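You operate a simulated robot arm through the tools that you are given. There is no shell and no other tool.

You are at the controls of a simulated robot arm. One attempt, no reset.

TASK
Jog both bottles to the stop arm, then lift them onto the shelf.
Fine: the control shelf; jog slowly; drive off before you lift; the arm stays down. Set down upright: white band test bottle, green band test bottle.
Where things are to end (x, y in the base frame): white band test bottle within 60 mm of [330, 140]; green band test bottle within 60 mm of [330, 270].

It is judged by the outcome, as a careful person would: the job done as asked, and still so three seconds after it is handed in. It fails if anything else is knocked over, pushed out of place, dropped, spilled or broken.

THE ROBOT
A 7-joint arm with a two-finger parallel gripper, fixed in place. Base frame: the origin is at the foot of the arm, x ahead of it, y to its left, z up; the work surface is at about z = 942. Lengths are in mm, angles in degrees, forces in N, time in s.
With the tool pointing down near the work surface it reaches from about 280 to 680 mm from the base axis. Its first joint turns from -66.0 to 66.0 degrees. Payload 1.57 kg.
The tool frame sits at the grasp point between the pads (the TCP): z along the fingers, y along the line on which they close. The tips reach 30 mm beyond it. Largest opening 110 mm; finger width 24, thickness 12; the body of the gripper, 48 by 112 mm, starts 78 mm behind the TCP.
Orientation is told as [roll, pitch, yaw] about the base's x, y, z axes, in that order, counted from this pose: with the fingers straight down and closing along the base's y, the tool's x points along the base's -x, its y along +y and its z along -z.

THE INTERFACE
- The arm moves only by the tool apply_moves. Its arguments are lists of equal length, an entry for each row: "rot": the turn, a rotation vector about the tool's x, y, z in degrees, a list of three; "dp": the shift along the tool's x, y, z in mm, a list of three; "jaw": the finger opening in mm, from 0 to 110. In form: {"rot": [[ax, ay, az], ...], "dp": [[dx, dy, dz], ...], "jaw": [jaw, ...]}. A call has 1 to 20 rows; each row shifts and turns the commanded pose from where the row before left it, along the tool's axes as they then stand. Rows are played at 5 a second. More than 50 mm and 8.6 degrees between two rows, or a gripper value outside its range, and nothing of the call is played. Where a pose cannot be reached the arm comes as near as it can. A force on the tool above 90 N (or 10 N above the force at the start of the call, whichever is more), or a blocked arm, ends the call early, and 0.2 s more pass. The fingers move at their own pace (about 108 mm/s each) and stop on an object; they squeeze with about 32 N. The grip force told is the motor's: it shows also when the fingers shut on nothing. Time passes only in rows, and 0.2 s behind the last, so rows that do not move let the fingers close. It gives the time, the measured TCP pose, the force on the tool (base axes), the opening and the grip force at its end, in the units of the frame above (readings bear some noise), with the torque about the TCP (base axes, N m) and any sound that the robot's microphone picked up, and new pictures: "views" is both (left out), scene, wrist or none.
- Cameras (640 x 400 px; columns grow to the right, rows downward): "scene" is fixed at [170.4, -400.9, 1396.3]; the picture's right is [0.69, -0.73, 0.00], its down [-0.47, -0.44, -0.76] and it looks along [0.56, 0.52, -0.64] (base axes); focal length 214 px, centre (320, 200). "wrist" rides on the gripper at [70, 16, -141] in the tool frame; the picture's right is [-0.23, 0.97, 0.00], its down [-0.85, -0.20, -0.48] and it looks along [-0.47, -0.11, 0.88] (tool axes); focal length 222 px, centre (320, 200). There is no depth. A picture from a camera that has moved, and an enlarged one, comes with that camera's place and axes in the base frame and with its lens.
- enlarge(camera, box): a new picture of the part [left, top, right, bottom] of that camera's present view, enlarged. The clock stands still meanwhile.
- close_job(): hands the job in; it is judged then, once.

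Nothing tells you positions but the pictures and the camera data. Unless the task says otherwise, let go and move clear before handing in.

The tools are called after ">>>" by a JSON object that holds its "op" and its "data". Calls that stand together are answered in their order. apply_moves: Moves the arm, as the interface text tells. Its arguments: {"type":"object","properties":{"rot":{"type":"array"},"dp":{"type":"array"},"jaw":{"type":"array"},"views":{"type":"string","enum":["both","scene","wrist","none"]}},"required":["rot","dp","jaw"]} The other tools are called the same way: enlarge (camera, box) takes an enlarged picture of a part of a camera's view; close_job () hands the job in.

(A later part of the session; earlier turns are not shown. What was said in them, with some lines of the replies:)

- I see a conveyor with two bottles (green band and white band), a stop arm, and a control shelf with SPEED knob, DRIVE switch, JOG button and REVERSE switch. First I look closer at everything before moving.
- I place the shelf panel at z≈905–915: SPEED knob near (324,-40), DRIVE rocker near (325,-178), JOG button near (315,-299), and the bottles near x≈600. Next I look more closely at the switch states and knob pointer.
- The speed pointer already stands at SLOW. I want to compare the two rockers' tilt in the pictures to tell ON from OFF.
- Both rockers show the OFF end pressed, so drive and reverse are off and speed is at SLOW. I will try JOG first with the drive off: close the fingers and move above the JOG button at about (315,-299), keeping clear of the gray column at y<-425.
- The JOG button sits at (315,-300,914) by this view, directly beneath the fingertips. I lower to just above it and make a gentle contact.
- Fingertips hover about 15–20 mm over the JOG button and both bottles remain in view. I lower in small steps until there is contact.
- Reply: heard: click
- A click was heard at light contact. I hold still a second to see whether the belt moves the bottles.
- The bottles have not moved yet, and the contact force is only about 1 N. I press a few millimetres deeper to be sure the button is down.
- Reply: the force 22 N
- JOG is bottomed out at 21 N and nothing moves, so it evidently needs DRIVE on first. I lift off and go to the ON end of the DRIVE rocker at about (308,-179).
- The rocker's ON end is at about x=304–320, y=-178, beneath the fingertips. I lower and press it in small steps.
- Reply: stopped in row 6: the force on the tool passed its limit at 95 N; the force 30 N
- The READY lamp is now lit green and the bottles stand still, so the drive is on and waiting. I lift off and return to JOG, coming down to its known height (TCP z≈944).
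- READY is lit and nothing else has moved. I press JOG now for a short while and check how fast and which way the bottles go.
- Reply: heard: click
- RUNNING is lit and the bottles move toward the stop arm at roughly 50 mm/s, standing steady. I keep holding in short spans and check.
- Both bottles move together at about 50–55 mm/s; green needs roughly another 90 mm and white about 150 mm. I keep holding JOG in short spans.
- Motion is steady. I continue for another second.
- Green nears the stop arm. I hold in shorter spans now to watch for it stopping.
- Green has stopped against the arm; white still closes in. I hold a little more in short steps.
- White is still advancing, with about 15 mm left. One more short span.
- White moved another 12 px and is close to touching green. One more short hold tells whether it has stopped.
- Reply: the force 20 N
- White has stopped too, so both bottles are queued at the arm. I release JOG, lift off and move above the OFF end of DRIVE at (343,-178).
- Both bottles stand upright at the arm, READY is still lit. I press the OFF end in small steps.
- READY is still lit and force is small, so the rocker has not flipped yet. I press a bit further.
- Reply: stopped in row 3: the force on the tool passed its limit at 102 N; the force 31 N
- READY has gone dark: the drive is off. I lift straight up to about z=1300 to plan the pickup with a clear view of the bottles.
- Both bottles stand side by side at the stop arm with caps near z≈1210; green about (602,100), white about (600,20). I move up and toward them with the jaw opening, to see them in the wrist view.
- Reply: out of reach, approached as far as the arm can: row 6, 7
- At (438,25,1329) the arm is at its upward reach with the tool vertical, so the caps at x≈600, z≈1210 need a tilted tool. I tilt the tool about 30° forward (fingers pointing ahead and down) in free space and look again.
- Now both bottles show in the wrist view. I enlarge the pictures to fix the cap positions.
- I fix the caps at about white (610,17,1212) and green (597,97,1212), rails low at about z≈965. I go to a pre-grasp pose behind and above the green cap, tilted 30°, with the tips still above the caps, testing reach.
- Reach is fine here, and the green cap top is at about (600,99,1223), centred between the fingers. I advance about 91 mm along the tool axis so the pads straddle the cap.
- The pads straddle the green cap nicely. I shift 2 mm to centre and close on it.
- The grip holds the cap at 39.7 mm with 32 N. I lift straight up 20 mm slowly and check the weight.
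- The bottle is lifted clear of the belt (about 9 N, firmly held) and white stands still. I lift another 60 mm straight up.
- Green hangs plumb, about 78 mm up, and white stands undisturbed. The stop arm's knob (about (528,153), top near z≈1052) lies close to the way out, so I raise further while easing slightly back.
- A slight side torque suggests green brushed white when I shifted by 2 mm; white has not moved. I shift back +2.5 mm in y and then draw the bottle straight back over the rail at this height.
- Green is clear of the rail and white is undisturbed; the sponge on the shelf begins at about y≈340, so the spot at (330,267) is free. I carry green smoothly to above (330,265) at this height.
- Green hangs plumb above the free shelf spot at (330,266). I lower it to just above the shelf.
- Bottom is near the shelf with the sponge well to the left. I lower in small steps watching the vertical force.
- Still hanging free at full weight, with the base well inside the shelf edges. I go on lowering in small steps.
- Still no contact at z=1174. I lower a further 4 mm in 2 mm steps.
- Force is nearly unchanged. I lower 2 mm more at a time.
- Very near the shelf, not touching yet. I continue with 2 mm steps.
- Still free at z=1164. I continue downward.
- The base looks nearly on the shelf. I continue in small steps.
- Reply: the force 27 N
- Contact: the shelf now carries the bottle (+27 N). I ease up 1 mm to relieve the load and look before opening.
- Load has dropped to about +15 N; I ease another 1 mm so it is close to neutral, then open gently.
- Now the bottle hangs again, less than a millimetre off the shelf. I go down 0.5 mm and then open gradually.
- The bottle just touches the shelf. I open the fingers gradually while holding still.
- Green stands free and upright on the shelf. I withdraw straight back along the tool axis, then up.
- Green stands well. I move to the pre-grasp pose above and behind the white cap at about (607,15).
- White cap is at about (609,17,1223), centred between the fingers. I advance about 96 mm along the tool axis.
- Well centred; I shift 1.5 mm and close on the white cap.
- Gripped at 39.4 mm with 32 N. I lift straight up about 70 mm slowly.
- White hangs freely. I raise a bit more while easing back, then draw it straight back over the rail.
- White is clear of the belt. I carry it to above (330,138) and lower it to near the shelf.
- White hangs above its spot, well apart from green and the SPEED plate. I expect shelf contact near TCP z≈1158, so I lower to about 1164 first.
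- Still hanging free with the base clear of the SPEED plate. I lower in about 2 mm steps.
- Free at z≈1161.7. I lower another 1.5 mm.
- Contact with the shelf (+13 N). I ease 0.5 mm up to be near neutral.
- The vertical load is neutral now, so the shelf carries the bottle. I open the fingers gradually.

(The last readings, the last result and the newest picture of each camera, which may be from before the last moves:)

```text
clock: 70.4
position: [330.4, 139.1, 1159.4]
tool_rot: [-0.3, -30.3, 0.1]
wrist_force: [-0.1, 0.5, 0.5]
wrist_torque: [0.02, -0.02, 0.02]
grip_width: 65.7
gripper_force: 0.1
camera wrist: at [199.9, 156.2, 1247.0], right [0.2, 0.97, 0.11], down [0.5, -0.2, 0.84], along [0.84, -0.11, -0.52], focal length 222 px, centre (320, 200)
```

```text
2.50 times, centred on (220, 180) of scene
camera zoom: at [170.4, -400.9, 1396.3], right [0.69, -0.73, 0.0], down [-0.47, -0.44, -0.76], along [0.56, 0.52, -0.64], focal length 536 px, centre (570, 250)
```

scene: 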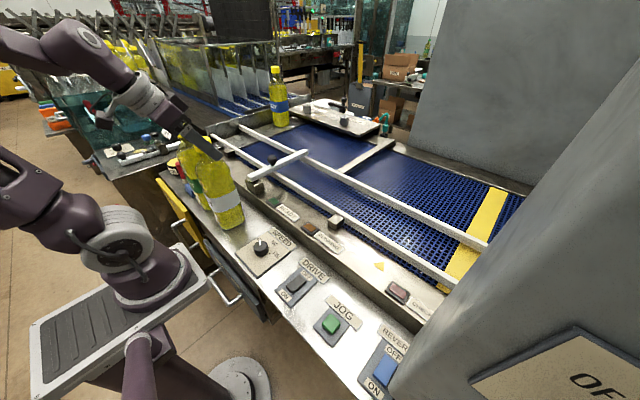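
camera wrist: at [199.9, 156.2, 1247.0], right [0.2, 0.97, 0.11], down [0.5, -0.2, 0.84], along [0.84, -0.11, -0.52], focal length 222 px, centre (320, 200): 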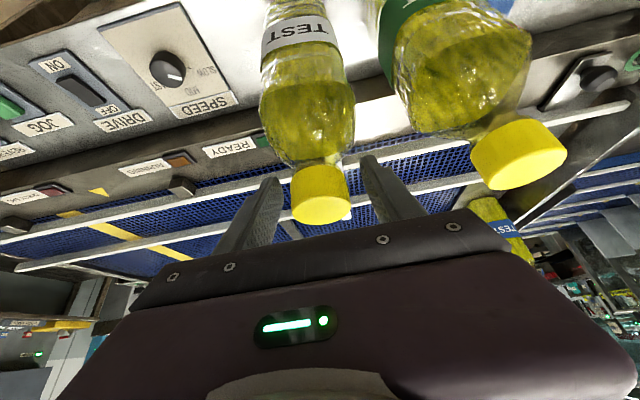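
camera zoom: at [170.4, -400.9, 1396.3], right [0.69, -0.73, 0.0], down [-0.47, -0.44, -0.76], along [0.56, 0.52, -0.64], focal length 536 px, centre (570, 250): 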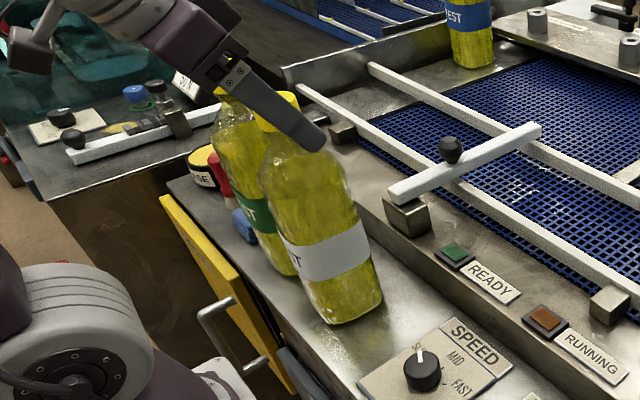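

White stands free on the shelf. I withdraw along the tool axis and then straight up.

>>> {"op": "apply_moves", "data": {"rot": [[0, 0, 0], [0, 0, 0], [0, 0, 0], [0, 0, 0], [0, 0, 0], [0, 0, 0], [0, 0, 0], [0, 0, 0]], "dp": [[0, 0, -8], [0, 0, -20], [0, 0, -25], [-8, 0, -25], [-15, 0, -25], [-15, 0, -25], [-15, 0, -25], [0, 0, 0]], "jaw": [68, 68, 68, 68, 68, 68, 68, 68]}}

>>> {"op": "enlarge", "data": {"camera": "scene", "box": [150, 80, 350, 260]}}

>>> {"op": "enlarge", "data": {"camera": "wrist", "box": [200, 0, 520, 220]}}

```text
clock: 72.2
position: [299.5, 138.2, 1319.3]
tool_rot: [-0.2, -30.3, 0.2]
wrist_force: [-0.4, -0.2, -0.2]
wrist_torque: [0.0, -0.02, 0.02]
grip_width: 68.1
gripper_force: 0.0
camera wrist: at [168.5, 155.6, 1406.3], right [0.2, 0.97, 0.11], down [0.5, -0.2, 0.84], along [0.84, -0.11, -0.52], focal length 222 px, centre (320, 200)
```

scene: 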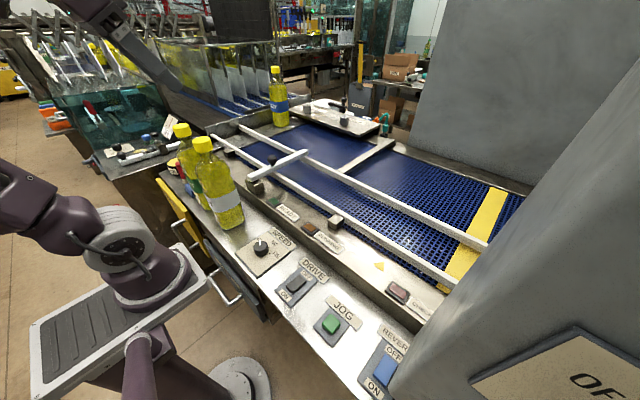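
wrist: 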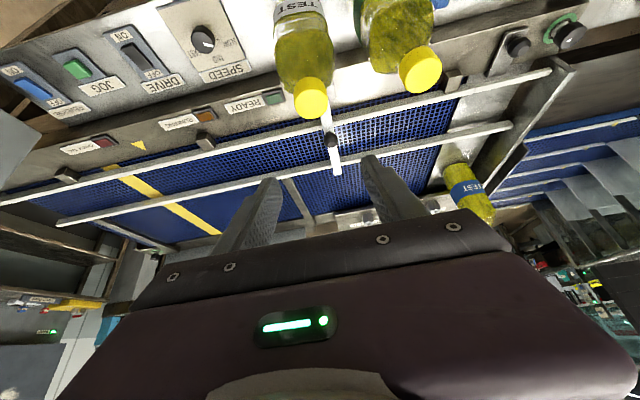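

```text
2.22 times, centred on (250, 170) of scene
camera zoom: at [170.4, -400.9, 1396.3], right [0.69, -0.73, 0.0], down [-0.47, -0.44, -0.76], along [0.56, 0.52, -0.64], focal length 477 px, centre (476, 267)
```

zoom: 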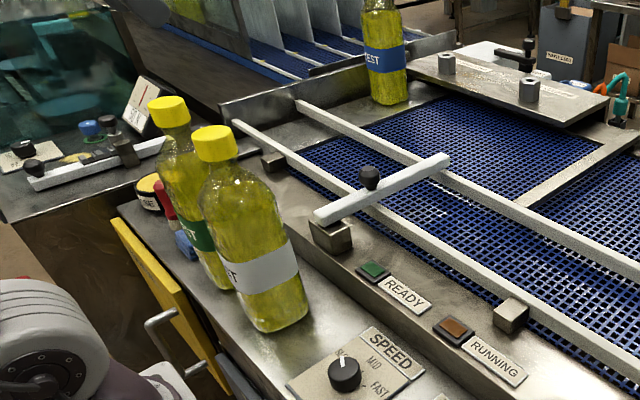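

```text
1.82 times, centred on (360, 110) of wrist
camera zoom: at [168.5, 155.6, 1406.3], right [0.2, 0.97, 0.11], down [0.5, -0.2, 0.84], along [0.84, -0.11, -0.52], focal length 404 px, centre (247, 364)
```

zoom: 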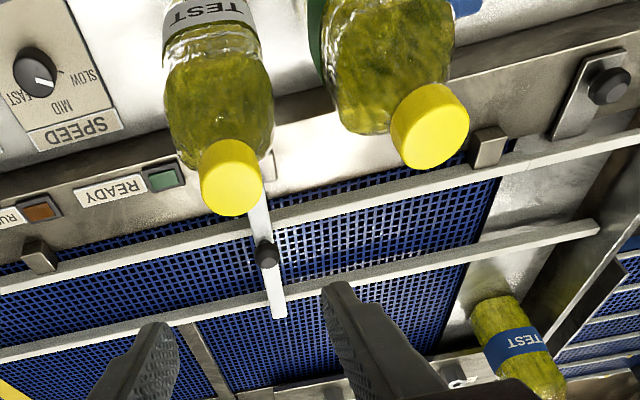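

Both bottles stand upright on the shelf, green near (330,266) and white near (330,139); the stop arm is down and READY is dark. I check the switches one last time before handing in.

>>> {"op": "enlarge", "data": {"camera": "scene", "box": [235, 220, 425, 400]}}

>>> {"op": "apply_moves", "data": {"rot": [[0, 0, 0], [0, 0, 0], [0, 0, 0], [0, 0, 0], [0, 0, 0]], "dp": [[0, 0, 0], [0, 0, 0], [0, 0, 0], [0, 0, 0], [0, 0, 0]], "jaw": [68, 68, 68, 68, 68], "views": "scene"}}

```text
2.22 times, centred on (330, 310) of scene
camera zoom: at [170.4, -400.9, 1396.3], right [0.69, -0.73, 0.0], down [-0.47, -0.44, -0.76], along [0.56, 0.52, -0.64], focal length 477 px, centre (298, -44)
```

zoom: 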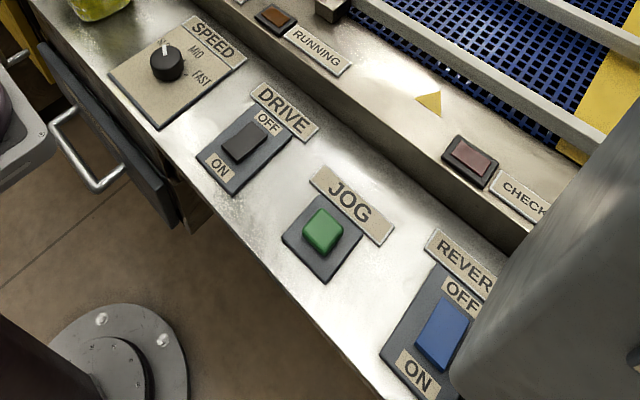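

```text
clock: 73.4
position: [297.8, 138.8, 1318.4]
tool_rot: [-0.3, -30.3, 0.1]
wrist_force: [-0.3, -0.6, -0.3]
wrist_torque: [-0.02, 0.02, -0.01]
grip_width: 68.2
gripper_force: 0.1
```

scene: 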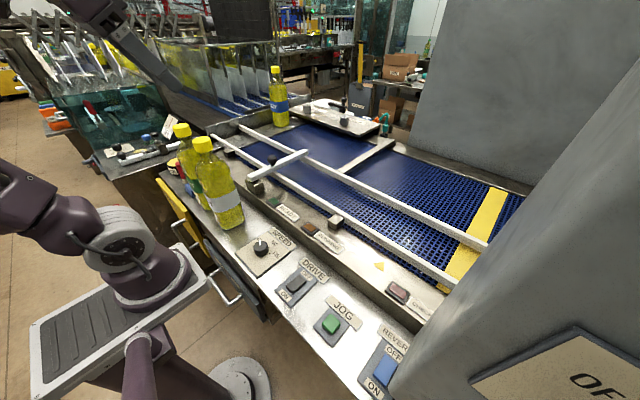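

The drive is off, reverse is untouched, the speed is still at SLOW and the stop arm is down. Both bottles stand still and upright on the shelf and the gripper is clear, so I hand the job in.

>>> {"op": "close_job", "data": {}}

```text
The job is handed in.
```

Both test bottles are standing upright on the control shelf, and I've handed the job in. By the arm's readings at release, the white band bottle is at about (330, 139) and the green band bottle at about (330, 266). Both are within a few millimetres of their targets.

- **Jogging:** The speed knob was already at SLOW, so I left it. JOG did nothing with the drive off, so I switched the drive on. I then held JOG until green stopped at the arm and white stopped against green.
- **Drive off:** I switched the drive off and saw the READY lamp go dark before lifting either bottle.
- **Lifting:** The caps were too high and far out to reach with the tool pointing straight down. I tilted it about 30° and lifted each bottle by its cap. Green seemed to brush white lightly on the way up, and white did not move.
- **Left as found:** The stop arm stayed down and I never touched the reverse switch. In the last pictures nothing else on the bench had been moved or knocked over.
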